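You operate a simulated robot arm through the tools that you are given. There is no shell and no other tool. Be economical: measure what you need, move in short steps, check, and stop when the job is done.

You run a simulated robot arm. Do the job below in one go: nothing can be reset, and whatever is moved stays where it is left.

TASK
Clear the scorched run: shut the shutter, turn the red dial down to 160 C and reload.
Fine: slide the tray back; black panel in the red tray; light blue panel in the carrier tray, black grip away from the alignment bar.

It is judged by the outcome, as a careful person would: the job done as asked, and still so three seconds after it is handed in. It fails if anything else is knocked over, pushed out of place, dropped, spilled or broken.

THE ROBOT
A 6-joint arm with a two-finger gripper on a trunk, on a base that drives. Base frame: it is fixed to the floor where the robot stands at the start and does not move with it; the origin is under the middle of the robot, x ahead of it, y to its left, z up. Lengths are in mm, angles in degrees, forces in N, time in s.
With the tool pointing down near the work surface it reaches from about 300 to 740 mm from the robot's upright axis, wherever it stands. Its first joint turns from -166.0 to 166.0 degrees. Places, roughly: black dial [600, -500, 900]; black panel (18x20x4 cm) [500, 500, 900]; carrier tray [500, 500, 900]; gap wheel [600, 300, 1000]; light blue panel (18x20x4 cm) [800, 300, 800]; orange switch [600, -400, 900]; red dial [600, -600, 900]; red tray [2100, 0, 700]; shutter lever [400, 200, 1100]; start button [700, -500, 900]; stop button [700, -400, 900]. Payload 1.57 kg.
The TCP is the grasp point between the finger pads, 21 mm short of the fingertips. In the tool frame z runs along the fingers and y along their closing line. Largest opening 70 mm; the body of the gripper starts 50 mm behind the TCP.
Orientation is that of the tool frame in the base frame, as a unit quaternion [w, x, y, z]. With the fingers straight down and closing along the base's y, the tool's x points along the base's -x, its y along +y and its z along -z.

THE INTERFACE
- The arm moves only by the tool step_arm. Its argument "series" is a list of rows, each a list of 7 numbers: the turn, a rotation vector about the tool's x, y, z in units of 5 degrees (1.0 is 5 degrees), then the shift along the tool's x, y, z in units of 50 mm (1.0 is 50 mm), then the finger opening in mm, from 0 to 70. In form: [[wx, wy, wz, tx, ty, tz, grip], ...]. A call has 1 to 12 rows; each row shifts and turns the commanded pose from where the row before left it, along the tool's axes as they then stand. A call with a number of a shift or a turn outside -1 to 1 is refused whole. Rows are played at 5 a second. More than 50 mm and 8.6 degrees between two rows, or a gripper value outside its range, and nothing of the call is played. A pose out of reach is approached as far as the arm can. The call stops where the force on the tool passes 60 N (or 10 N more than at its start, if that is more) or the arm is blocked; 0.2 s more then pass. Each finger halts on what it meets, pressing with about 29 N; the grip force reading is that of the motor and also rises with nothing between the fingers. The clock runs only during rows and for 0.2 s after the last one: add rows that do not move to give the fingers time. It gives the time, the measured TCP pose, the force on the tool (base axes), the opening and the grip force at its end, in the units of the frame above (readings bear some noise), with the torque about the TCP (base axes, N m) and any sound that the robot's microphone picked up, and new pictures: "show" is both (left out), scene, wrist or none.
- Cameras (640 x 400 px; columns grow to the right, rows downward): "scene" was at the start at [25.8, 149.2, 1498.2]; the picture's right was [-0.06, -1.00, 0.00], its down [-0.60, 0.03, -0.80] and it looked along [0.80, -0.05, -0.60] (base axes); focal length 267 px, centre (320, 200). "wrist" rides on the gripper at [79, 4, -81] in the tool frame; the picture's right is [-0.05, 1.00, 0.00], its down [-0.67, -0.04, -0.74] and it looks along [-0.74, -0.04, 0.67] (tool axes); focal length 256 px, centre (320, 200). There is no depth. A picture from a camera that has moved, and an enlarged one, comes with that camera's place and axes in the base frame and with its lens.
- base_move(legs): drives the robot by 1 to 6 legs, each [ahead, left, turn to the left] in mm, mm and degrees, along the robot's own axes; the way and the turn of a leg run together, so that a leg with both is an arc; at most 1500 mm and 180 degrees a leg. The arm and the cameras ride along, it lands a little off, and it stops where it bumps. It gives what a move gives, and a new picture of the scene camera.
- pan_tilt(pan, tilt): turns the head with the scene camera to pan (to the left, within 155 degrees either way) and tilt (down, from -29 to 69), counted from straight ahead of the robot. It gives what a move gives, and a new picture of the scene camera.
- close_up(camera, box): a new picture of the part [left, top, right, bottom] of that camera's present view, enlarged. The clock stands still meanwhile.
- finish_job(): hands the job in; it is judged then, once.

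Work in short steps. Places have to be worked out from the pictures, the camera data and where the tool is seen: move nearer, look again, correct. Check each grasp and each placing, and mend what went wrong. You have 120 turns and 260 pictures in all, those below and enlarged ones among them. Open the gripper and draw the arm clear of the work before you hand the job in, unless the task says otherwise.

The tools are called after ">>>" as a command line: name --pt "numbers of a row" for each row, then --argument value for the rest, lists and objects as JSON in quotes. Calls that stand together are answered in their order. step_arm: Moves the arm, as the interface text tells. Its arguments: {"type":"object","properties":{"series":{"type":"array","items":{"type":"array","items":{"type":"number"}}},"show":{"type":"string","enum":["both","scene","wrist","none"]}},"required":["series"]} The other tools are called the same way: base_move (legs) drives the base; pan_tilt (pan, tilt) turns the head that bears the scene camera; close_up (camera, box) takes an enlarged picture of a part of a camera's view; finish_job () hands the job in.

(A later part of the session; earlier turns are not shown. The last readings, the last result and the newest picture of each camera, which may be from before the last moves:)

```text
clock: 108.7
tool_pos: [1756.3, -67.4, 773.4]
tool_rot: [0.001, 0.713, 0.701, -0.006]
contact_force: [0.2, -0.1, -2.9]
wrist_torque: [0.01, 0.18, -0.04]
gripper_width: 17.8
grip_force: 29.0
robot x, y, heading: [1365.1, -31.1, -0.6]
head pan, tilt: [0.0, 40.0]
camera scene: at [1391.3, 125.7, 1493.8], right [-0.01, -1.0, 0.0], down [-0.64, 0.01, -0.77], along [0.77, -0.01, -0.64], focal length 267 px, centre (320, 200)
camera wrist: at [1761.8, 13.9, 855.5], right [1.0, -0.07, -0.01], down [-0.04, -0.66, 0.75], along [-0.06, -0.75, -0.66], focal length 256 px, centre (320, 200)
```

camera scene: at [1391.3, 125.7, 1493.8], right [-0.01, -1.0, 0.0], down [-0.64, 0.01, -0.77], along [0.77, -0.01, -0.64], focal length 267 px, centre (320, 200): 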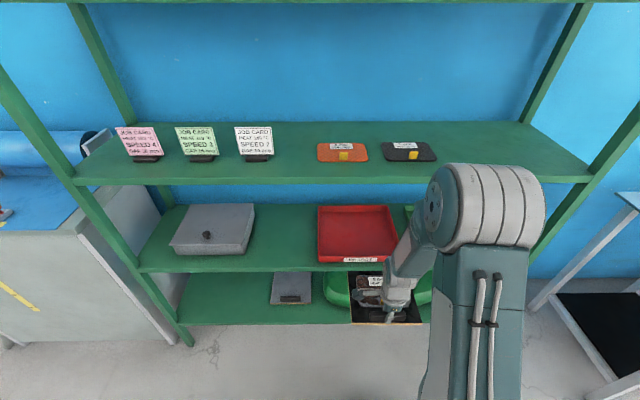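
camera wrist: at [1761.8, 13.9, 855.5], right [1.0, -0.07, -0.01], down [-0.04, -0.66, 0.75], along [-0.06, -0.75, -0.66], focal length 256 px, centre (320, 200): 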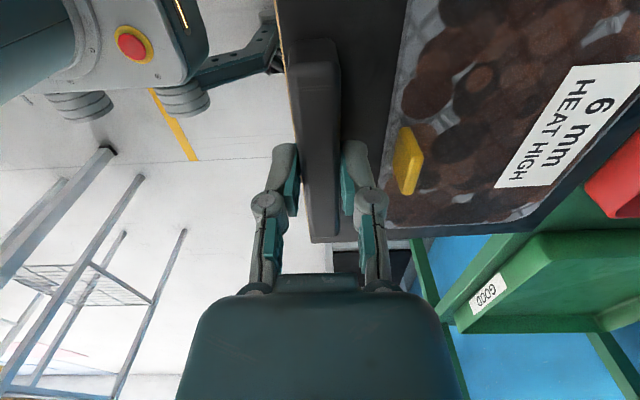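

The forearm hangs steeply at this short reach. I back up so I can stretch the arm outside the shelf, then slide it in level by driving.

>>> base_move --legs '[[-230, 0, 0.6]]'

>>> step_arm --pt "0 0 0 0 0.9 0 5" --pt "0 0 0 0 0.9 0 5" --pt "0 0 0 0 0.9 0 5" --pt "0 0 0 0 0.9 0 5" --pt "0 0 0 0 0.9 0 5" --pt "0 0 0 0 0.9 0 5" --pt "0 0 0 0 0.7 0 5" --pt "0 0 0 0 0 0 5" --show "both"

```text
clock: 110.3
tool_pos: [1534.1, -60.7, 774.3]
tool_rot: [0.001, 0.708, 0.706, -0.006]
contact_force: [0.0, 0.1, -3.3]
wrist_torque: [0.03, 0.16, 0.0]
gripper_width: 17.7
grip_force: 28.4
robot x, y, heading: [1141.9, -27.1, 0.1]
head pan, tilt: [0.0, 40.0]
camera scene: at [1166.4, 127.1, 1493.9], right [0.0, -1.0, 0.0], down [-0.64, 0.0, -0.77], along [0.77, 0.0, -0.64], focal length 267 px, centre (320, 200)
```

scene: 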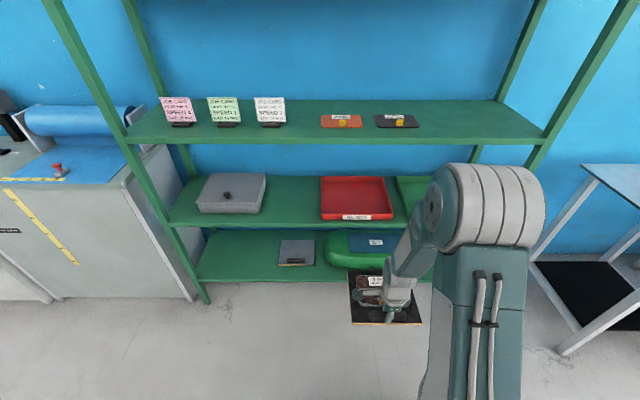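

```text
clock: 112.2
tool_pos: [1839.9, -60.7, 771.7]
tool_rot: [0.0, 0.707, 0.707, -0.005]
contact_force: [-0.2, -0.9, -2.7]
wrist_torque: [-0.03, 0.24, 0.0]
gripper_width: 17.9
grip_force: 28.1
robot x, y, heading: [1141.1, -28.7, 0.3]
head pan, tilt: [0.0, 40.0]
camera scene: at [1167.8, 127.2, 1493.8], right [0.0, -1.0, 0.0], down [-0.64, 0.0, -0.76], along [0.76, 0.0, -0.64], focal length 267 px, centre (320, 200)
camera wrist: at [1844.0, 19.6, 853.3], right [1.0, -0.05, -0.01], down [-0.03, -0.66, 0.75], along [-0.04, -0.75, -0.66], focal length 256 px, centre (320, 200)
```

scene: 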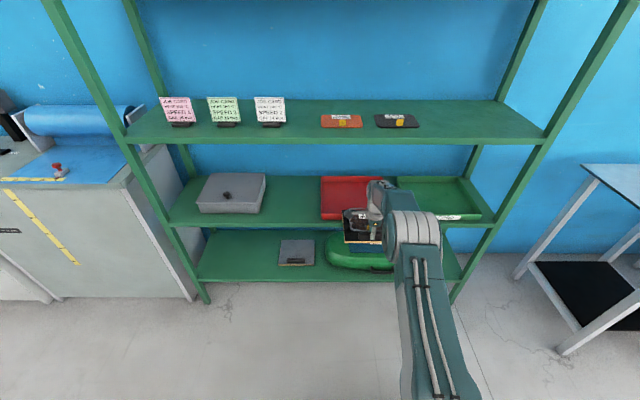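
wrist: 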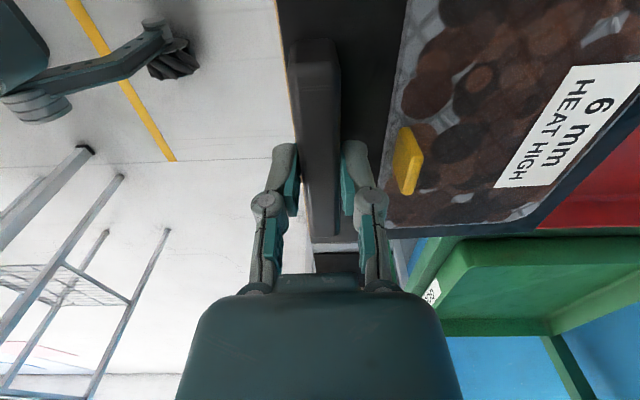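

The arm is stretched (reach 700). I enlarge to judge the heights of wrist, elbow, boards and tray.

>>> close_up --camera "scene" --box '[300, 130, 460, 270]'

```text
2.86 times, centred on (380, 200) of scene
camera zoom: at [1167.8, 127.2, 1493.8], right [0.0, -1.0, 0.0], down [-0.64, 0.0, -0.76], along [0.76, 0.0, -0.64], focal length 764 px, centre (149, 200)
```

zoom: 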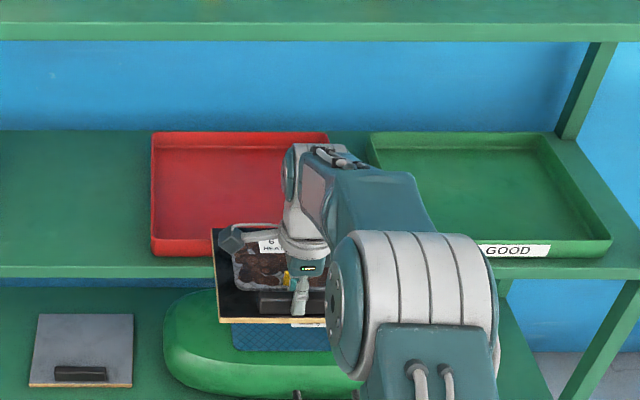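

Wrist top is ~232 mm above the TCP and the board's underside is ~1047, so TCP 760 passes with margin both ways. I shift +25 mm in y, lower to 760, and drive in halfway.

>>> step_arm --pt "0 0 0 0.5 0 0.12 5" --pt "0 0 0 0 0 0.12 5" --pt "0 0 0 0 0 0 5" --show "none"

>>> base_move --legs '[[110, 0, 0]]'

>>> close_up --camera "scene" --box '[300, 130, 460, 270]'

```text
clock: 113.0
tool_pos: [1840.1, -34.6, 762.0]
tool_rot: [0.001, 0.707, 0.707, -0.005]
contact_force: [-0.2, 0.2, -1.0]
wrist_torque: [-0.18, -0.07, 0.04]
gripper_width: 17.7
grip_force: 29.7
robot x, y, heading: [1144.3, -27.8, 0.2]
head pan, tilt: [0.0, 40.0]
```

```text
clock: 114.2
tool_pos: [1951.6, -34.7, 760.8]
tool_rot: [0.001, 0.708, 0.706, -0.006]
contact_force: [-1.3, 0.6, 0.1]
wrist_torque: [-0.07, 0.05, 0.04]
gripper_width: 17.6
grip_force: 28.9
robot x, y, heading: [1252.0, -24.5, 0.0]
head pan, tilt: [0.0, 40.0]
camera scene: at [1278.7, 127.8, 1493.8], right [0.0, -1.0, 0.0], down [-0.64, 0.0, -0.76], along [0.76, 0.0, -0.64], focal length 267 px, centre (320, 200)
```

scene: 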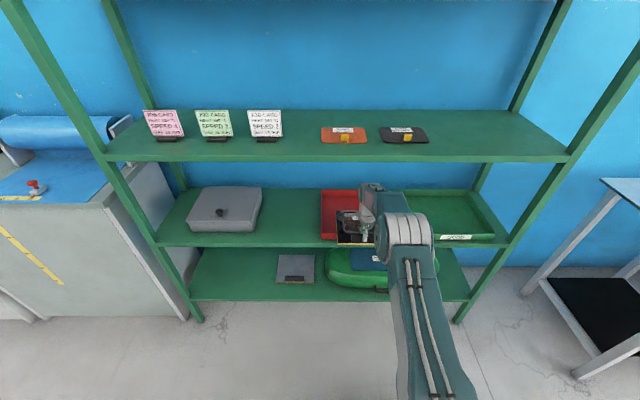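

```text
2.86 times, centred on (380, 200) of scene
camera zoom: at [1278.7, 127.8, 1493.8], right [0.0, -1.0, 0.0], down [-0.64, 0.0, -0.76], along [0.76, 0.0, -0.64], focal length 764 px, centre (149, 200)
```

zoom: 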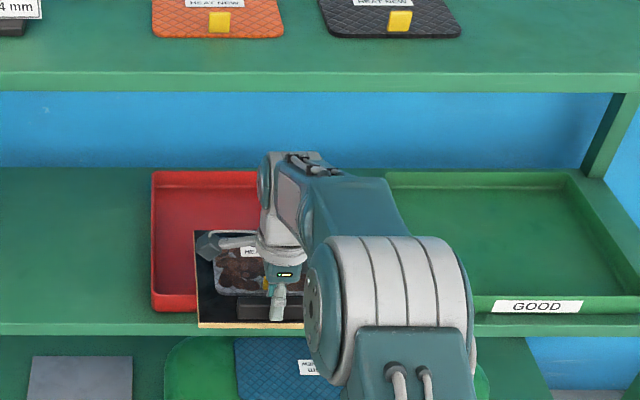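

The load reading has dropped (−3 → 0 N), so the plate may be touching something. I look closer before going on.

>>> step_arm --pt "0 0 0 0 0 0 5" --pt "0 0 0 0 0 0 5" --show "wrist"

>>> close_up --camera "scene" --box '[320, 180, 400, 250]'

```text
clock: 114.8
tool_pos: [1950.5, -34.4, 760.9]
tool_rot: [0.001, 0.708, 0.706, -0.005]
contact_force: [-0.1, -0.1, -3.0]
wrist_torque: [-0.03, 0.19, 0.0]
gripper_width: 17.4
grip_force: 29.3
robot x, y, heading: [1255.8, -26.2, 0.0]
head pan, tilt: [0.0, 40.0]
camera wrist: at [1954.7, 46.2, 842.9], right [1.0, -0.05, -0.01], down [-0.03, -0.66, 0.75], along [-0.04, -0.75, -0.66], focal length 256 px, centre (320, 200)
```

wrist: 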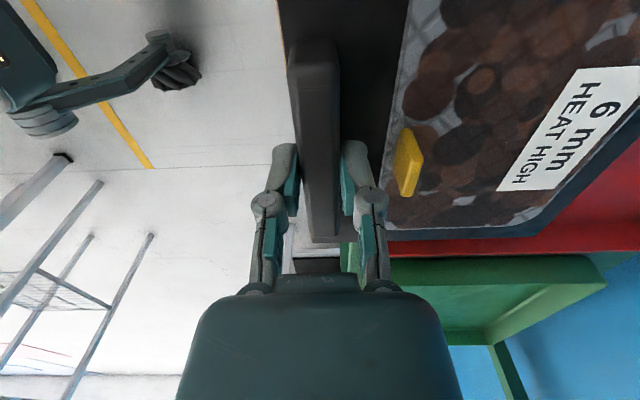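

```text
5.71 times, centred on (360, 215) of scene
camera zoom: at [1279.1, 127.7, 1493.8], right [0.0, -1.0, 0.0], down [-0.64, 0.0, -0.76], along [0.76, 0.0, -0.64], focal length 1527 px, centre (91, 114)
```

zoom: 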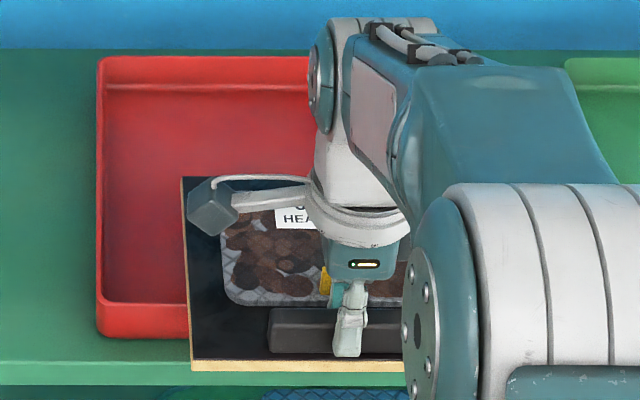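

It was only a transient (−3 N again). Everything clears, so I drive the remaining distance.

>>> base_move --legs '[[60, 0, 0]]'

>>> base_move --legs '[[52, 0, 0]]'

>>> step_arm --pt "0 0 0 0 0 0 5" --pt "0 0 0 0 0 0 5" --show "wrist"

>>> close_up --camera "scene" --box '[300, 150, 440, 260]'

```text
clock: 115.7
tool_pos: [2010.8, -35.0, 762.4]
tool_rot: [0.001, 0.708, 0.706, -0.005]
contact_force: [-0.7, -0.4, -2.3]
wrist_torque: [0.02, 0.21, -0.01]
gripper_width: 17.7
grip_force: 28.7
robot x, y, heading: [1313.9, -25.3, -0.0]
head pan, tilt: [0.0, 40.0]
camera scene: at [1339.5, 127.8, 1493.8], right [0.0, -1.0, 0.0], down [-0.64, 0.0, -0.76], along [0.76, 0.0, -0.64], focal length 267 px, centre (320, 200)
```

scene: 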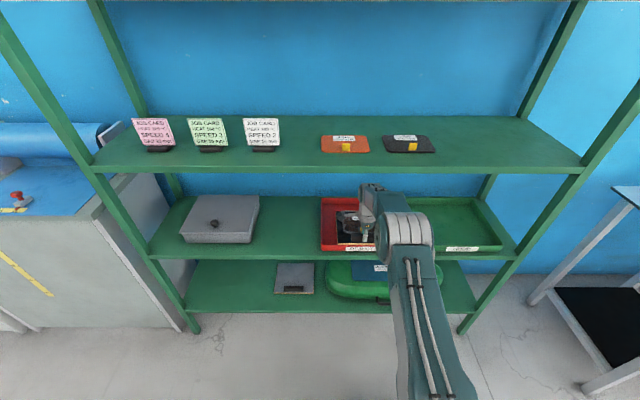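

```text
clock: 116.7
tool_pos: [2062.2, -35.8, 763.2]
tool_rot: [0.002, 0.708, 0.707, -0.005]
contact_force: [0.0, -0.4, -3.4]
wrist_torque: [0.02, 0.19, -0.01]
gripper_width: 17.7
grip_force: 29.2
robot x, y, heading: [1367.3, -26.0, 0.1]
head pan, tilt: [0.0, 40.0]
camera scene: at [1391.8, 127.8, 1493.8], right [0.0, -1.0, 0.0], down [-0.64, 0.0, -0.76], along [0.76, 0.0, -0.64], focal length 267 px, centre (320, 200)
```

scene: 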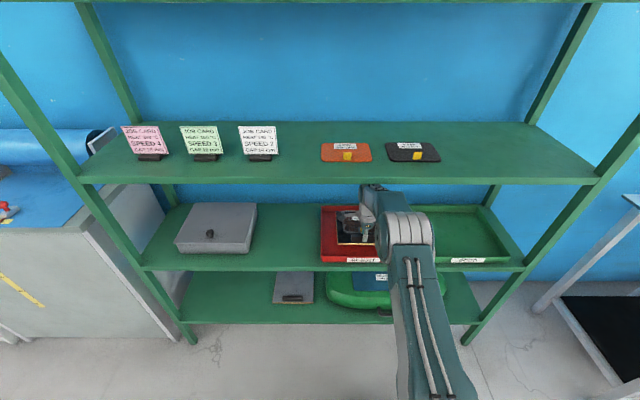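

```text
clock: 117.3
tool_pos: [2061.6, -35.1, 763.7]
tool_rot: [0.002, 0.708, 0.707, -0.004]
contact_force: [0.3, -0.1, -4.0]
wrist_torque: [0.0, 0.21, 0.03]
gripper_width: 17.8
grip_force: 29.2
robot x, y, heading: [1366.6, -27.9, 0.1]
head pan, tilt: [0.0, 40.0]
camera wrist: at [2065.6, 45.8, 844.6], right [1.0, -0.06, 0.0], down [-0.03, -0.66, 0.75], along [-0.04, -0.75, -0.66], focal length 256 px, centre (320, 200)
```

wrist: 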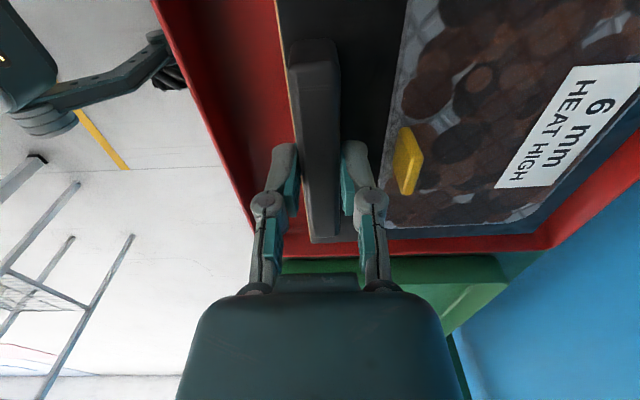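

```text
3.64 times, centred on (370, 205) of scene
camera zoom: at [1391.8, 127.8, 1493.8], right [0.0, -1.0, 0.0], down [-0.64, 0.0, -0.76], along [0.76, 0.0, -0.64], focal length 972 px, centre (138, 182)
```

zoom: 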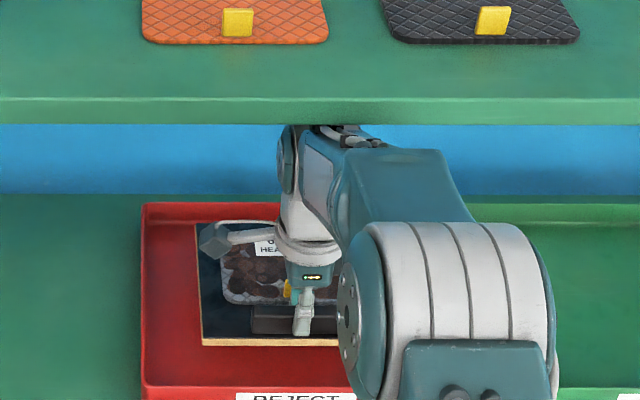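

The panel is inside the tray outline on all sides. I lower it 40 mm, then in small steps until it touches.

>>> step_arm --pt "0 0 0 0 0 0.4 5" --pt "0 0 0 0 0 0.3 5" --pt "0 0 0 0 0 0.1 5" --pt "0 0 0 0 0 0.1 5" --pt "0 0 0 0 0 0 5" --show "wrist"

```text
clock: 118.5
tool_pos: [2062.2, -35.9, 719.3]
tool_rot: [0.003, 0.708, 0.706, -0.003]
contact_force: [3.1, 0.6, 11.8]
wrist_torque: [0.08, -0.17, 0.01]
gripper_width: 17.5
grip_force: 29.2
robot x, y, heading: [1366.0, -24.3, 0.0]
head pan, tilt: [0.0, 40.0]
camera wrist: at [2065.9, 45.2, 800.0], right [1.0, -0.06, 0.0], down [-0.04, -0.66, 0.75], along [-0.04, -0.75, -0.66], focal length 256 px, centre (320, 200)
```

wrist: 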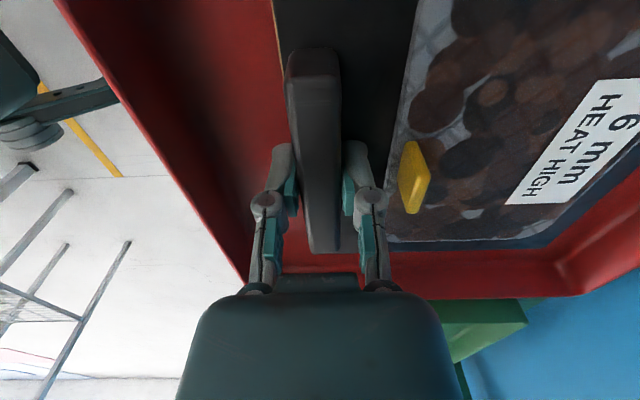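

Contact at 719 with 12 N. I verify that it's lying on the tray's floor and not on a rim.

>>> close_up --camera "scene" --box '[310, 190, 410, 270]'

>>> close_up --camera "wrist" --box '[380, 100, 640, 310]'

```text
5.00 times, centred on (360, 230) of scene
camera zoom: at [1390.6, 128.0, 1493.9], right [0.0, -1.0, 0.0], down [-0.64, 0.0, -0.77], along [0.77, 0.0, -0.64], focal length 1336 px, centre (120, 50)
```

zoom: 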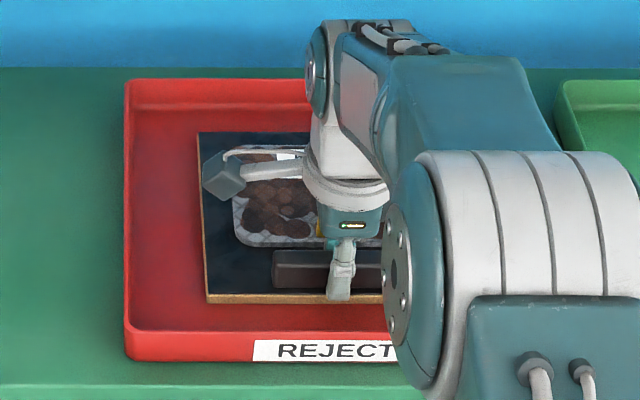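

```text
1.90 times, centred on (510, 205) of wrist
camera zoom: at [2065.9, 45.2, 800.0], right [1.0, -0.06, 0.0], down [-0.04, -0.66, 0.75], along [-0.04, -0.75, -0.66], focal length 488 px, centre (-42, 190)
```

zoom: 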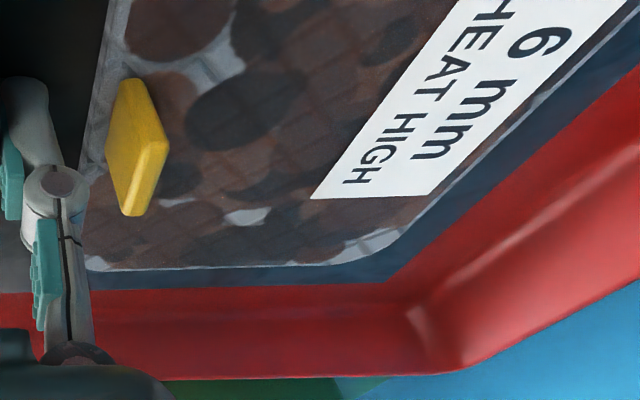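

The panel lies inside on the tray floor. I release with a small opening, rise 40 mm and look.

>>> step_arm --pt "0 0 0 0 0 -0.04 5" --pt "0 0 0 0 0 0 34" --pt "0 0 0 0 0 0 34" --pt "0 0 0 0 0 -0.4 34" --pt "0 0 0 0 0 -0.4 34" --pt "0 0 0 0 0 0 34" --show "wrist"

>>> close_up --camera "scene" --box '[310, 190, 410, 270]'

```text
clock: 119.9
tool_pos: [2061.6, -35.1, 762.0]
tool_rot: [0.002, 0.708, 0.706, -0.005]
contact_force: [0.3, -0.3, 0.7]
wrist_torque: [-0.03, 0.0, -0.01]
gripper_width: 34.0
grip_force: 0.2
robot x, y, heading: [1365.3, -26.8, -0.1]
head pan, tilt: [0.0, 40.0]
camera wrist: at [2065.3, 46.1, 842.9], right [1.0, -0.06, 0.0], down [-0.03, -0.66, 0.75], along [-0.04, -0.75, -0.66], focal length 256 px, centre (320, 200)
```

wrist: 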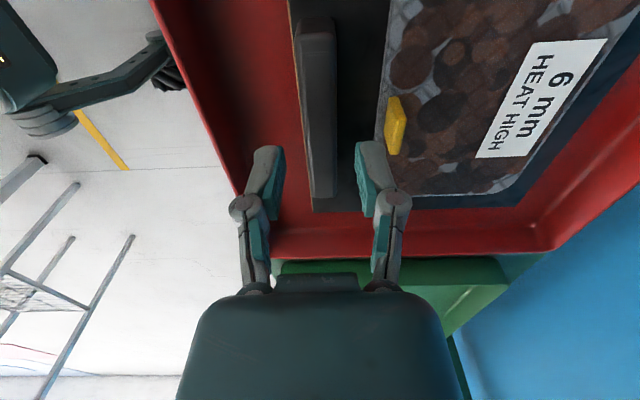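

```text
5.00 times, centred on (360, 230) of scene
camera zoom: at [1391.5, 127.8, 1493.8], right [0.0, -1.0, 0.0], down [-0.64, 0.0, -0.76], along [0.76, 0.0, -0.64], focal length 1336 px, centre (120, 50)
```

zoom: 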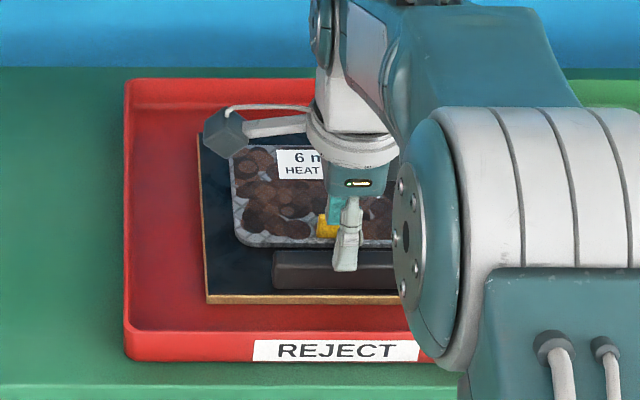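

The black panel rests flat in the REJECT tray. I back straight out, raise and retract the arm, then return to the table.

>>> base_move --legs '[[-200, 0, 0]]'

>>> step_arm --pt "0 0 0 0 -0.7 -0.7 40" --pt "0 0 0 0 -0.7 -0.7 40" --pt "0 0 0 0 -0.7 -0.7 40" --pt "0 0 0 0 -0.7 -0.7 40" --pt "0 0 0 0 -0.7 -0.7 40" --pt "0 0 0 0 -0.7 -0.7 40" --pt "0 0 0 0 -0.7 -0.7 40" --pt "0 0 0 0 -0.7 -0.7 40" --pt "0 0 0 0 0 -0.7 40" --pt "0 0 0 0 0 -0.7 40" --pt "0 0 0 0 0 0 40" --show "scene"

>>> close_up --camera "scene" --box '[260, 150, 420, 250]'

```text
clock: 121.5
tool_pos: [1859.5, -34.8, 762.0]
tool_rot: [0.002, 0.707, 0.707, -0.005]
contact_force: [0.5, -0.6, -0.4]
wrist_torque: [0.01, -0.03, -0.04]
gripper_width: 33.8
grip_force: 0.1
robot x, y, heading: [1161.2, -24.3, 0.4]
head pan, tilt: [0.0, 40.0]
camera scene: at [1188.6, 127.3, 1493.8], right [0.0, -1.0, 0.0], down [-0.64, 0.0, -0.76], along [0.76, 0.0, -0.64], focal length 267 px, centre (320, 200)
```

scene: 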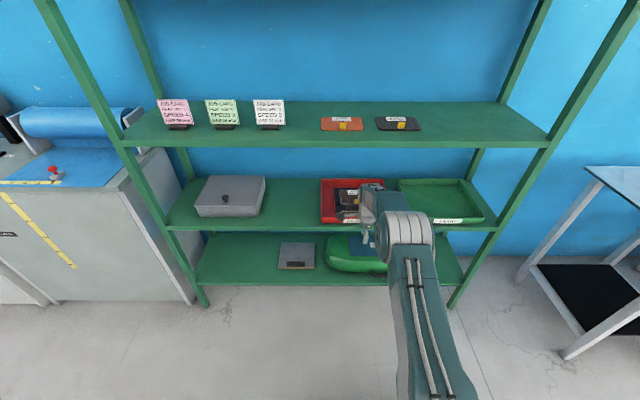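

```text
clock: 123.9
tool_pos: [1579.7, -28.1, 1109.8]
tool_rot: [0.003, 0.708, 0.707, -0.004]
contact_force: [-0.3, 0.1, -0.3]
wrist_torque: [-0.02, -0.02, -0.01]
gripper_width: 39.7
grip_force: 0.1
robot x, y, heading: [1161.7, -23.7, -0.1]
head pan, tilt: [0.0, 40.0]
camera scene: at [1186.8, 127.4, 1493.9], right [0.0, -1.0, 0.0], down [-0.64, 0.0, -0.77], along [0.77, 0.0, -0.64], focal length 267 px, centre (320, 200)
```

scene: 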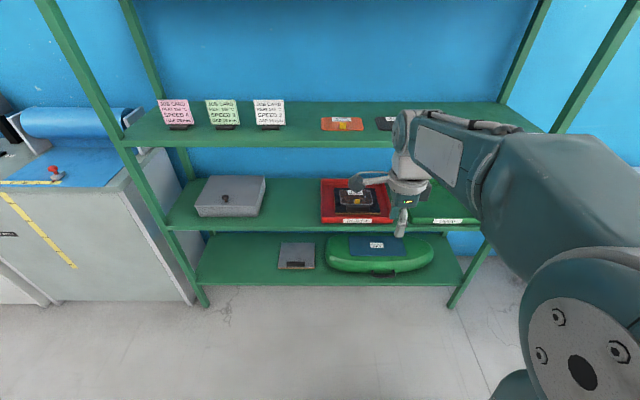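

```text
4.00 times, centred on (340, 200) of scene
camera zoom: at [1186.8, 127.4, 1493.9], right [0.0, -1.0, 0.0], down [-0.64, 0.0, -0.77], along [0.77, 0.0, -0.64], focal length 1069 px, centre (240, 200)
```

zoom: 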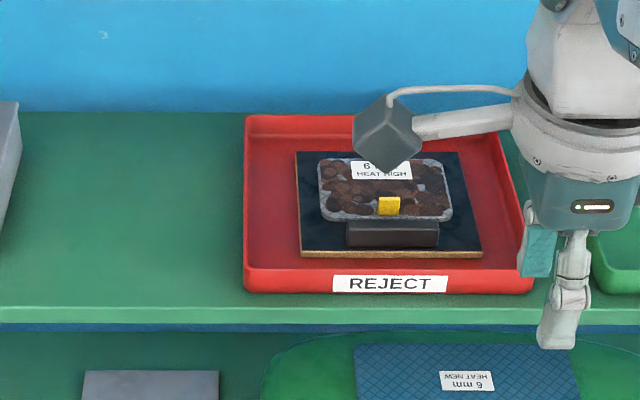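

The black panel is well placed. I drive to the aisle middle, turn round and return to the table near y ≈ 380.

>>> base_move --legs '[[215, 0, 0], [0, 0, 90], [0, 0, 90]]'

>>> base_move --legs '[[0, -400, 0], [170, 0, 0]]'

```text
clock: 133.2
tool_pos: [959.5, -26.9, 1110.8]
tool_rot: [-0.004, 0.707, -0.707, -0.002]
contact_force: [-1.0, -0.1, 0.1]
wrist_torque: [0.01, 0.0, 0.02]
gripper_width: 40.0
grip_force: 0.0
robot x, y, heading: [1380.4, -28.6, -179.5]
head pan, tilt: [0.0, 40.0]
camera scene: at [1348.4, -182.5, 1493.9], right [0.0, 1.0, 0.0], down [0.64, 0.0, -0.77], along [-0.77, 0.0, -0.64], focal length 267 px, centre (320, 200)
```

scene: 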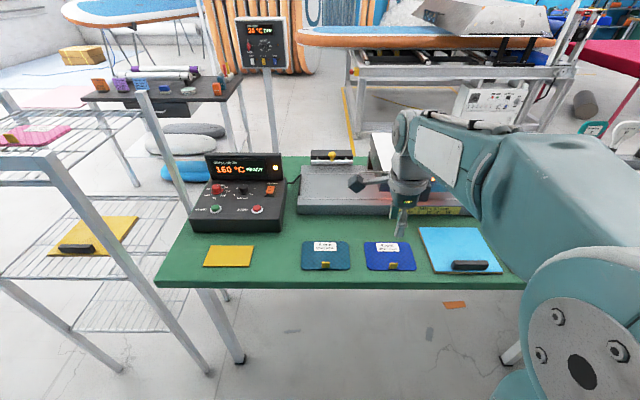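

```text
clock: 136.8
tool_pos: [785.4, 378.1, 1109.5]
tool_rot: [0.004, -0.706, 0.709, 0.002]
contact_force: [0.9, -0.5, 1.3]
wrist_torque: [-0.03, -0.01, -0.03]
gripper_width: 40.1
grip_force: 0.0
robot x, y, heading: [1202.5, 373.1, -180.0]
head pan, tilt: [0.0, 40.0]
camera scene: at [1174.2, 221.3, 1494.1], right [0.0, 1.0, 0.0], down [0.64, 0.0, -0.77], along [-0.77, 0.0, -0.64], focal length 267 px, centre (320, 200)
```

scene: 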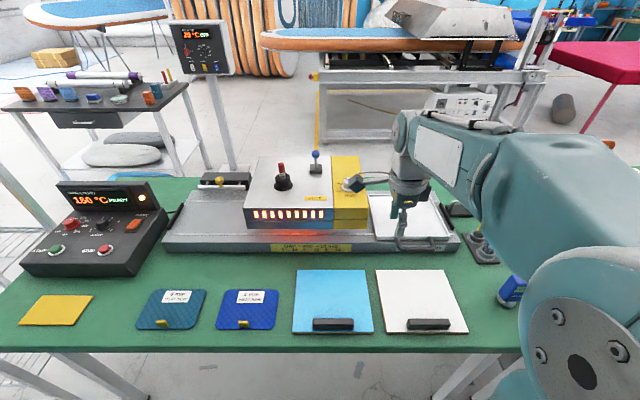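

Display reads 160 °C. With the tray empty, I zoom in on it.

>>> close_up --camera "scene" --box '[320, 170, 512, 290]'

>>> step_arm --pt "0 0 0 -0.5 0.6 0 60" --pt "0 0 0 -0.5 0.6 0 60" --pt "0 0 0 -0.5 0.6 0 60" --pt "0 0 0 -0.3 0.6 0 60" --pt "0 0 0 0 0 0 60" --show "wrist"

```text
3.33 times, centred on (416, 230) of scene
camera zoom: at [1174.2, 221.3, 1494.1], right [0.0, 1.0, 0.0], down [0.64, 0.0, -0.77], along [-0.77, 0.0, -0.64], focal length 891 px, centre (0, 100)
```

zoom: 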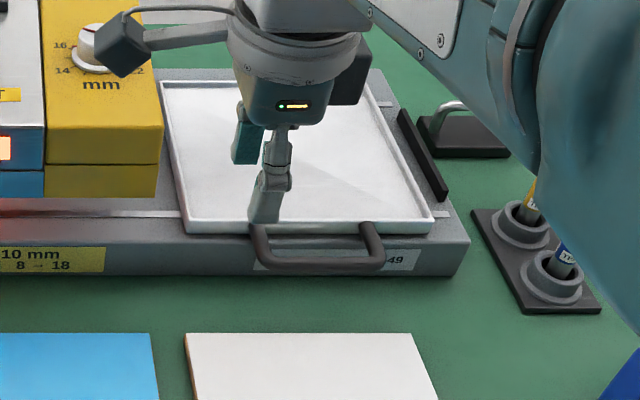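

```text
clock: 138.0
tool_pos: [666.1, 467.6, 1111.3]
tool_rot: [0.004, -0.706, 0.708, 0.002]
contact_force: [0.3, 0.3, 0.3]
wrist_torque: [0.02, 0.0, 0.02]
gripper_width: 59.8
grip_force: 0.1
robot x, y, heading: [1204.2, 371.5, -179.9]
head pan, tilt: [0.0, 40.0]
camera wrist: at [661.0, 387.5, 1191.9], right [-1.0, 0.06, 0.0], down [0.04, 0.66, 0.75], along [0.04, 0.75, -0.66], focal length 256 px, centre (320, 200)
```

wrist: 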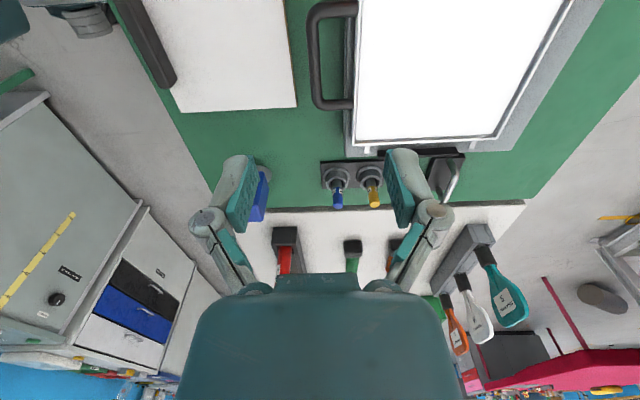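

The tray is still about 11 mm short of the black end stop. I'll put the closed fingers inside the handle loop and push its +y leg; first I move above it.

>>> step_arm --pt "0 0 0 -0.65 0.15 0 0" --pt "0 0 0 -0.65 0.15 0.4 0" --pt "0 0 0 0 0 0.9 0" --pt "0 0 0 0 0 0.9 0" --pt "0 0 0 0 0 0.9 0" --pt "0 0 0 0 0 0 0" --show "wrist"

>>> close_up --camera "scene" --box '[370, 170, 498, 270]'

```text
clock: 139.4
tool_pos: [653.1, 533.7, 954.8]
tool_rot: [0.004, -0.706, 0.708, 0.003]
contact_force: [0.4, -0.1, 0.4]
wrist_torque: [0.02, -0.01, 0.02]
gripper_width: 0.1
grip_force: 28.4
robot x, y, heading: [1199.1, 374.2, -179.9]
head pan, tilt: [0.0, 40.0]
camera wrist: at [646.8, 453.9, 1035.6], right [-1.0, 0.06, 0.0], down [0.04, 0.66, 0.75], along [0.04, 0.75, -0.66], focal length 256 px, centre (320, 200)
```

wrist: 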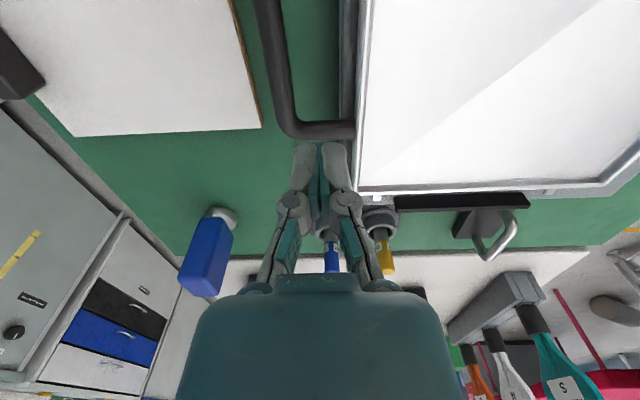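

```text
4.00 times, centred on (434, 220) of scene
camera zoom: at [1173.2, 219.7, 1493.9], right [0.0, 1.0, 0.0], down [0.64, 0.0, -0.77], along [-0.77, 0.0, -0.64], focal length 1069 px, centre (-136, 120)
```

zoom: 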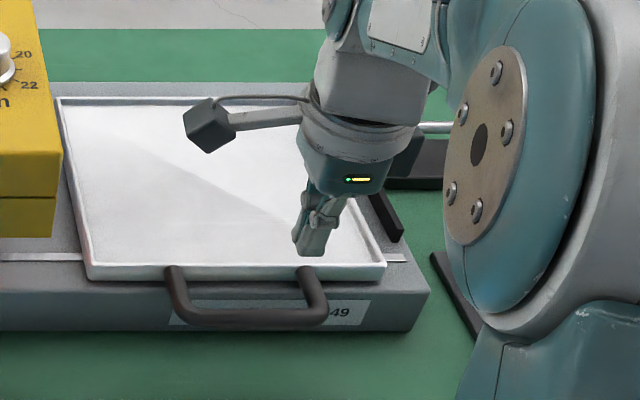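

The loop's +y leg is near y = 560 and the fingers are inside the loop in plan. I descend to handle height.

>>> step_arm --pt "0 0 0 0 0.04 0.5 0" --pt "0 0 0 0 0 0.4 0" --pt "0 0 0 0 0 0.3 0" --pt "0 0 0 0 0 0.2 0" --pt "0 0 0 0 0 0 0" --show "wrist"

>>> close_up --camera "scene" --box '[370, 170, 498, 270]'

```text
clock: 140.6
tool_pos: [649.7, 535.2, 886.8]
tool_rot: [0.004, -0.706, 0.708, 0.002]
contact_force: [-0.9, 0.1, -0.2]
wrist_torque: [-0.04, -0.04, 0.01]
gripper_width: 0.0
grip_force: 28.6
robot x, y, heading: [1200.8, 375.8, -180.0]
head pan, tilt: [0.0, 40.0]
camera wrist: at [643.5, 454.7, 968.4], right [-1.0, 0.06, 0.0], down [0.04, 0.66, 0.75], along [0.04, 0.75, -0.66], focal length 256 px, centre (320, 200)
```

wrist: 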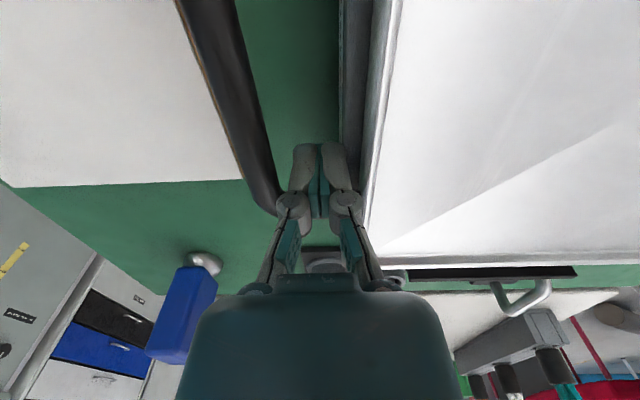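

```text
4.00 times, centred on (434, 220) of scene
camera zoom: at [1173.2, 219.7, 1493.9], right [0.0, 1.0, 0.0], down [0.64, 0.0, -0.77], along [-0.77, 0.0, -0.64], focal length 1069 px, centre (-136, 120)
```

zoom: 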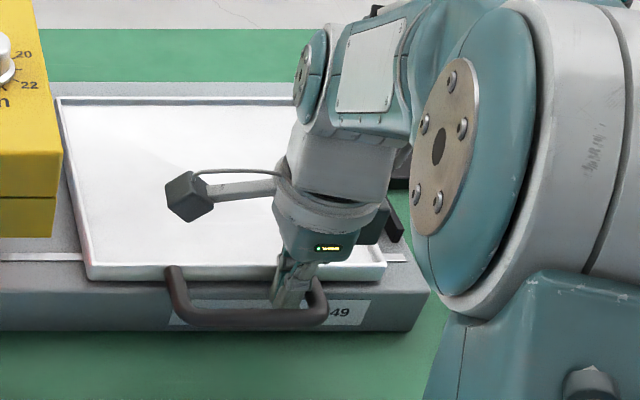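

The fingers are inside the loop. I push toward +y in small steps.

>>> step_arm --pt "0 0 0 -0.2 0 0 0" --pt "0 0 0 -0.1 0 0 0" --pt "0 0 0 -0.1 0 0 0" --pt "0 0 0 -0.1 0 0 0" --pt "0 0 0 0 0 0 0" --show "none"

>>> close_up --camera "scene" --box '[370, 170, 498, 270]'

```text
clock: 141.3
tool_pos: [648.5, 539.0, 887.3]
tool_rot: [0.003, 0.71, -0.705, 0.004]
contact_force: [7.1, -51.5, 17.2]
wrist_torque: [-0.01, 0.03, -0.18]
gripper_width: 5.9
grip_force: 28.4
robot x, y, heading: [1201.5, 373.6, -179.9]
head pan, tilt: [0.0, 40.0]
stopped in row 3: the force on the tool passed its limit at 65 N (the readings are from after the stop); the commanded pose is now the measured one
```

```text
4.00 times, centred on (434, 220) of scene
camera zoom: at [1175.6, 208.4, 1493.1], right [-0.01, 1.0, 0.01], down [0.64, 0.01, -0.77], along [-0.77, 0.0, -0.64], focal length 1069 px, centre (-136, 120)
```

zoom: 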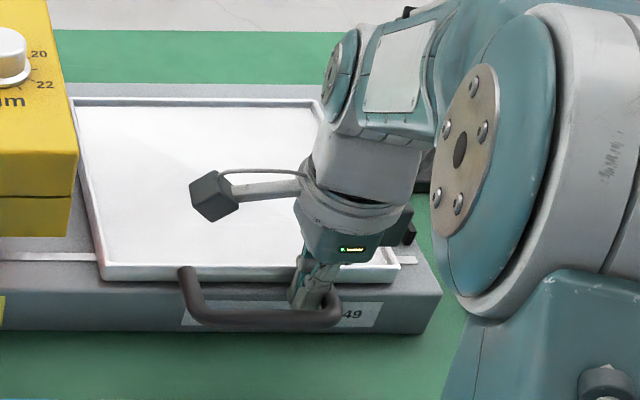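

The push met a hard limit at once (65 N), so the tray already abuts the end stop after my first drag. I relieve the force, rise out of the loop and confirm.

>>> step_arm --pt "0 0 0 0.3 0 0 0" --pt "0 0 0 0 0 -0.5 0" --pt "0 0 0 0 0 -0.8 0" --pt "0 0 0 0.3 -0.6 -0.6 0" --pt "0 0 0 0.3 -0.9 0 0" --pt "0 0 0 0.3 -0.9 0 0" --pt "0 0 0 0 0 0 0" --show "wrist"

>>> close_up --camera "scene" --box '[340, 160, 500, 260]'

```text
clock: 142.9
tool_pos: [770.8, 489.8, 979.8]
tool_rot: [0.0, 0.708, -0.706, 0.002]
contact_force: [-0.4, -0.7, 0.7]
wrist_torque: [-0.04, 0.0, -0.03]
gripper_width: 0.2
grip_force: 28.5
robot x, y, heading: [1202.3, 369.4, -179.9]
head pan, tilt: [0.0, 40.0]
camera wrist: at [765.4, 410.8, 1061.3], right [-1.0, 0.05, 0.0], down [0.03, 0.67, 0.74], along [0.04, 0.74, -0.67], focal length 256 px, centre (320, 200)
```

wrist: 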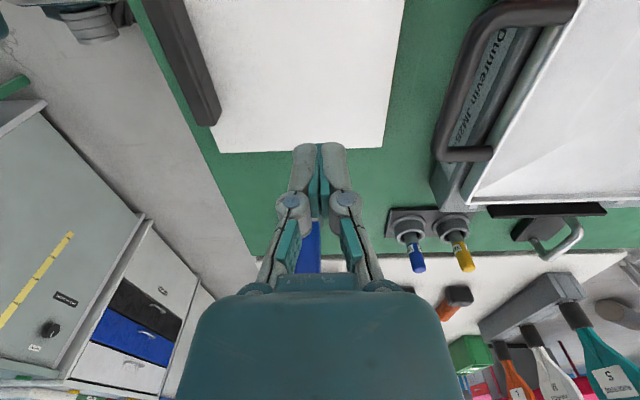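

```text
4.00 times, centred on (420, 210) of scene
camera zoom: at [1174.4, 216.3, 1493.9], right [0.0, 1.0, 0.0], down [0.64, 0.0, -0.77], along [-0.77, 0.0, -0.64], focal length 1069 px, centre (-80, 160)
```

zoom: 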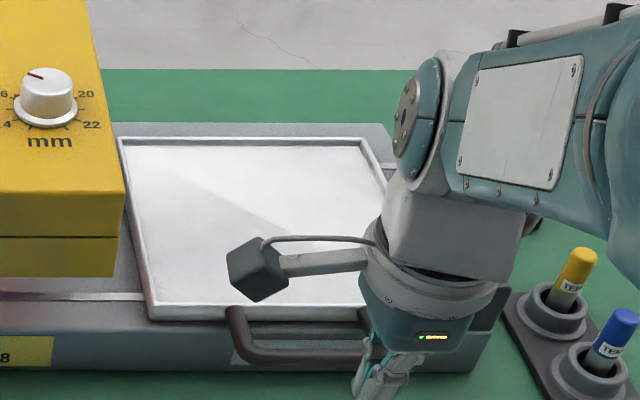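

The tray is against the stop. Now I go above the light blue panel's grip.

>>> step_arm --pt "0 0 0 0.85 -0.35 -0.2 60" --pt "0 0 0 0.85 -0.35 -0.2 60" --pt "0 0 0 0.85 -0.35 0 60" --pt "0 0 0 0.85 -0.35 0 60" --pt "0 0 0 0.85 -0.35 0 60" --pt "0 0 0 0.5 -0.2 0 60" --pt "0 0 0 0 0 0 60" --show "both"

>>> close_up --camera "scene" --box '[400, 160, 500, 260]'

```text
clock: 144.6
tool_pos: [868.0, 252.3, 1001.9]
tool_rot: [0.0, 0.708, -0.706, 0.001]
contact_force: [-0.6, 0.2, 0.3]
wrist_torque: [-0.01, 0.01, 0.02]
gripper_width: 60.4
grip_force: 0.0
robot x, y, heading: [1205.7, 371.0, -179.5]
head pan, tilt: [0.0, 40.0]
camera scene: at [1174.9, 215.9, 1493.8], right [0.0, 1.0, 0.0], down [0.64, 0.0, -0.77], along [-0.77, 0.0, -0.64], focal length 267 px, centre (320, 200)
camera wrist: at [863.4, 172.4, 1083.0], right [-1.0, 0.05, 0.0], down [0.03, 0.67, 0.74], along [0.04, 0.74, -0.67], focal length 256 px, centre (320, 200)
```

scene: 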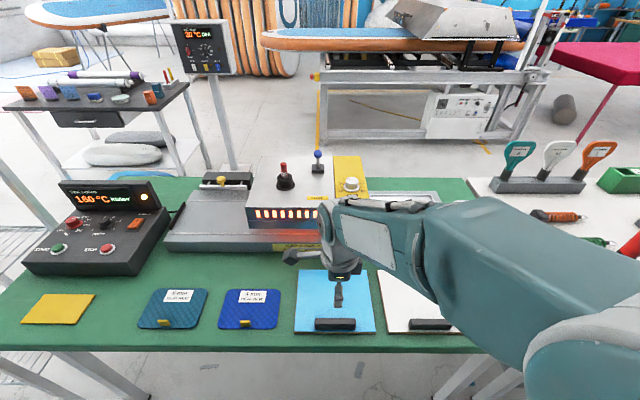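
wrist: 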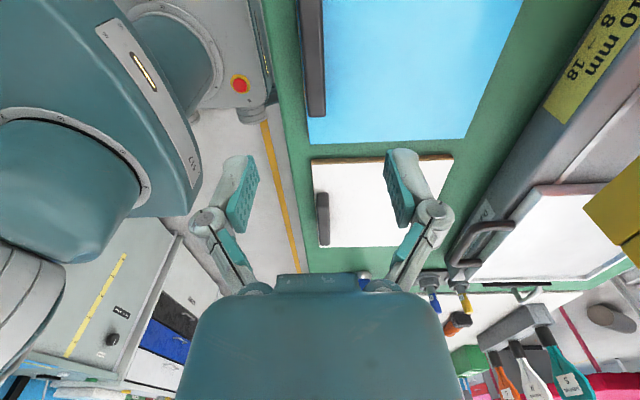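

```text
4.00 times, centred on (450, 210) of scene
camera zoom: at [1174.9, 215.9, 1493.8], right [0.0, 1.0, 0.0], down [0.64, 0.0, -0.77], along [-0.77, 0.0, -0.64], focal length 1069 px, centre (-200, 160)
```

zoom: 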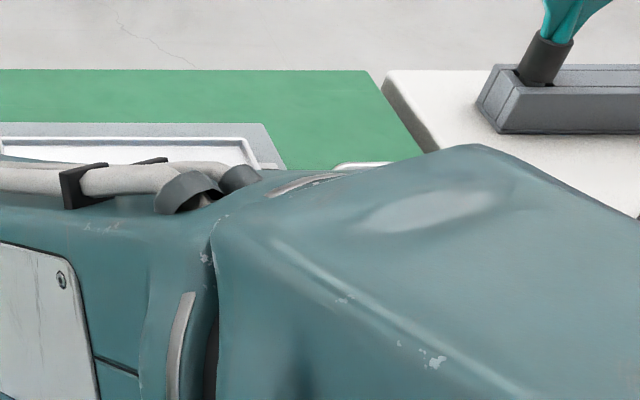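

The bar is near (873, 250). I align and descend to just above it.

>>> step_arm --pt "0 0 0 0.05 -0.1 0.8 38" --pt "0 0 0 0 0 0.8 38" --pt "0 0 0 0 0 0.7 38" --pt "0 0 0 0 0 0 38" --show "wrist"

>>> close_up --camera "scene" --box '[280, 260, 400, 350]'

```text
clock: 145.6
tool_pos: [875.8, 248.4, 885.9]
tool_rot: [-0.001, 0.708, -0.706, 0.002]
contact_force: [0.4, 0.2, 0.3]
wrist_torque: [0.0, -0.02, 0.0]
gripper_width: 38.0
grip_force: 0.1
robot x, y, heading: [1204.4, 370.6, -179.9]
head pan, tilt: [0.0, 40.0]
camera wrist: at [869.9, 168.9, 968.7], right [-1.0, 0.05, 0.0], down [0.03, 0.67, 0.74], along [0.04, 0.74, -0.67], focal length 256 px, centre (320, 200)
```

wrist: 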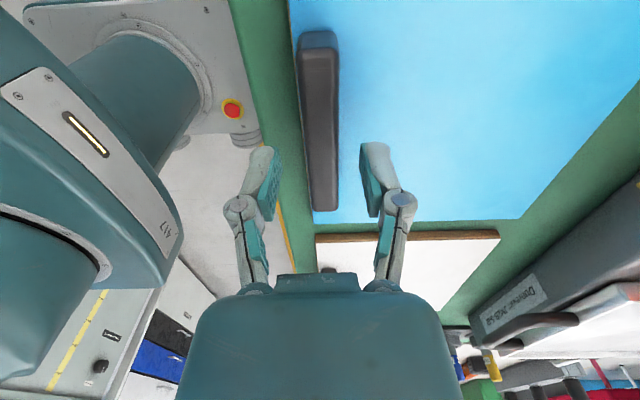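

```text
4.44 times, centred on (340, 305) of scene
camera zoom: at [1174.5, 215.6, 1493.8], right [0.0, 1.0, 0.0], down [0.64, 0.0, -0.77], along [-0.77, 0.0, -0.64], focal length 1188 px, centre (231, -267)
```

zoom: 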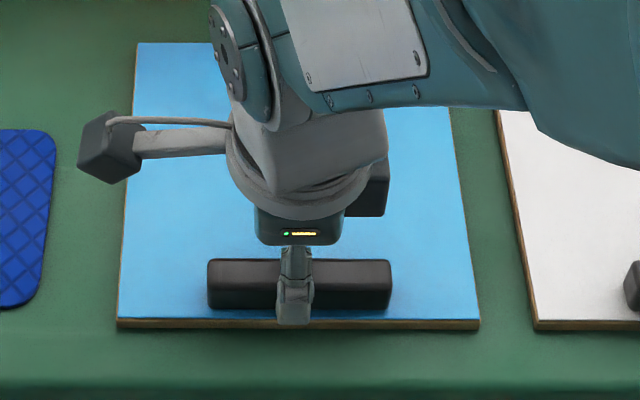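

Well centred on the bar. I lower in 5 mm steps toward the plate.

>>> step_arm --pt "0 0 0 0 0 0.1 36" --pt "0 0 0 0 0 0.1 34" --pt "0 0 0 0 0 0.1 34" --pt "0 0 0 0 0 0.06 34" --pt "0 0 0 0 0 0 34" --show "none"

>>> close_up --camera "scene" --box '[290, 280, 390, 350]'

```text
clock: 146.8
tool_pos: [873.8, 247.5, 867.5]
tool_rot: [0.0, 0.708, -0.706, 0.002]
contact_force: [0.2, -0.6, -0.8]
wrist_torque: [0.03, 0.0, -0.03]
gripper_width: 34.2
grip_force: 0.0
robot x, y, heading: [1203.5, 370.4, -180.0]
head pan, tilt: [0.0, 40.0]
```

```text
5.71 times, centred on (340, 315) of scene
camera zoom: at [1174.6, 215.8, 1493.8], right [0.0, 1.0, 0.0], down [0.64, 0.0, -0.77], along [-0.77, 0.0, -0.64], focal length 1527 px, centre (206, -457)
```

zoom: 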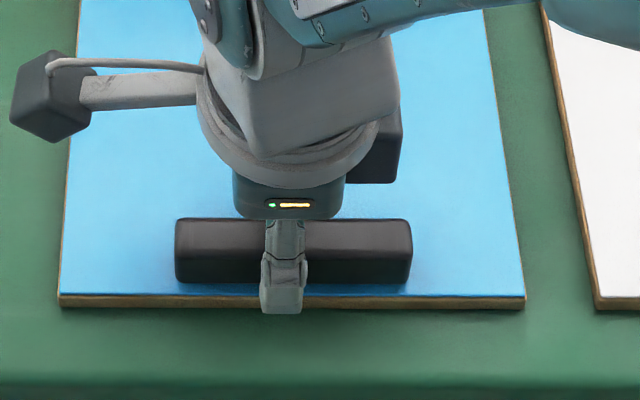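

The outer finger is just beyond the plate's edge; still no contact. I lower 5 mm more and close.

>>> step_arm --pt "0 0 0 0 0 0.1 34" --pt "0 0 0 0 0 0 34" --pt "0 0 0 0 0 0 5" --pt "0 0 0 0 0 0 5" --pt "0 0 0 0 0 0 5" --show "wrist"

```text
clock: 147.9
tool_pos: [873.3, 246.6, 864.0]
tool_rot: [-0.001, 0.708, -0.706, 0.002]
contact_force: [1.0, 0.4, 4.0]
wrist_torque: [-0.05, -0.01, -0.1]
gripper_width: 17.5
grip_force: 29.1
robot x, y, heading: [1203.6, 372.3, -180.0]
head pan, tilt: [0.0, 40.0]
camera wrist: at [868.1, 168.1, 945.6], right [-1.0, 0.05, 0.0], down [0.03, 0.67, 0.74], along [0.04, 0.74, -0.67], focal length 256 px, centre (320, 200)
```

wrist: 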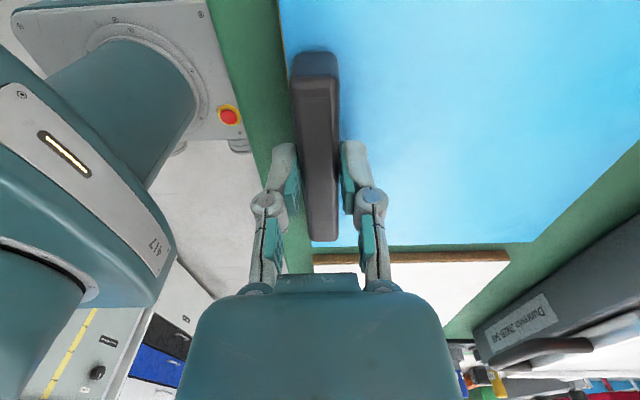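

Held at 17.5 mm. I lift it, clear upward, then carry it +y first (away from the hood) and hover over the tray.

>>> step_arm --pt "0 0 0 0 0 -0.3 5" --pt "0 0 0 0 0 -0.8 5" --pt "0 0 0 0 0 -0.9 5" --pt "0 0 0 0 0 -0.9 5" --pt "0 0 0 -0.9 0 0 5" --pt "0 0 0 -0.9 0 0 5" --pt "0 0 0 -0.9 0 0 5" --pt "0 0 0 -0.9 0 0 5" --pt "0 0 0 -0.9 0 0 5" --pt "0 0 0 -0.5 0 0 5" --pt "0 0 0 0 0 0 5" --show "both"

```text
clock: 150.3
tool_pos: [871.6, 496.0, 1009.2]
tool_rot: [-0.001, 0.708, -0.706, 0.002]
contact_force: [0.3, 0.3, -3.4]
wrist_torque: [-0.03, -0.22, -0.01]
gripper_width: 17.8
grip_force: 29.0
robot x, y, heading: [1203.8, 372.1, -179.6]
head pan, tilt: [0.0, 40.0]
camera scene: at [1174.7, 217.1, 1493.9], right [0.0, 1.0, 0.0], down [0.64, 0.0, -0.77], along [-0.77, 0.0, -0.64], focal length 267 px, centre (320, 200)
camera wrist: at [866.1, 417.6, 1092.1], right [-1.0, 0.05, 0.0], down [0.03, 0.67, 0.74], along [0.04, 0.74, -0.67], focal length 256 px, centre (320, 200)
```

scene: 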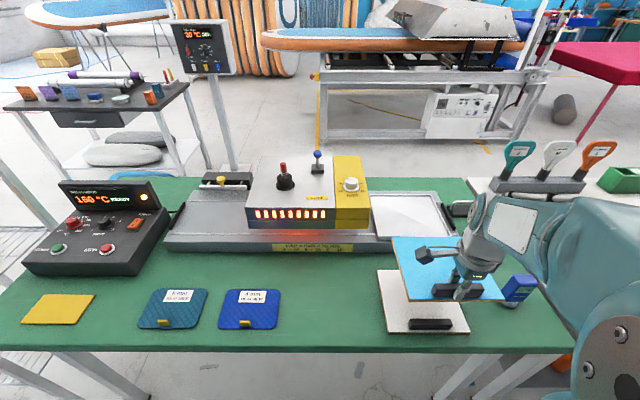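
wrist: 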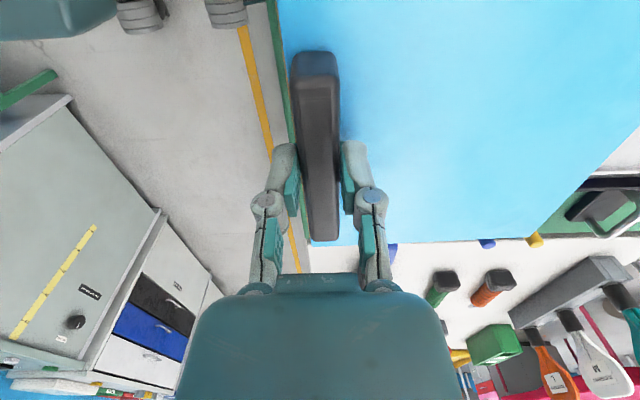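

The tray is now seen unobstructed; I enlarge it to measure its position.

>>> close_up --camera "scene" --box '[350, 180, 470, 255]'

```text
5.33 times, centred on (410, 218) of scene
camera zoom: at [1174.7, 217.1, 1493.9], right [0.0, 1.0, 0.0], down [0.64, 0.0, -0.77], along [-0.77, 0.0, -0.64], focal length 1425 px, centre (-160, 107)
```

zoom: 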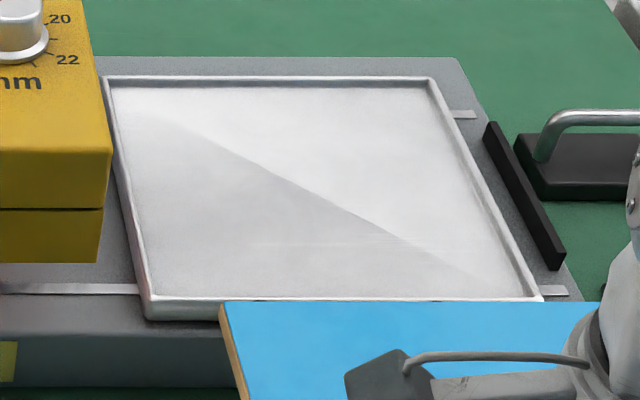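

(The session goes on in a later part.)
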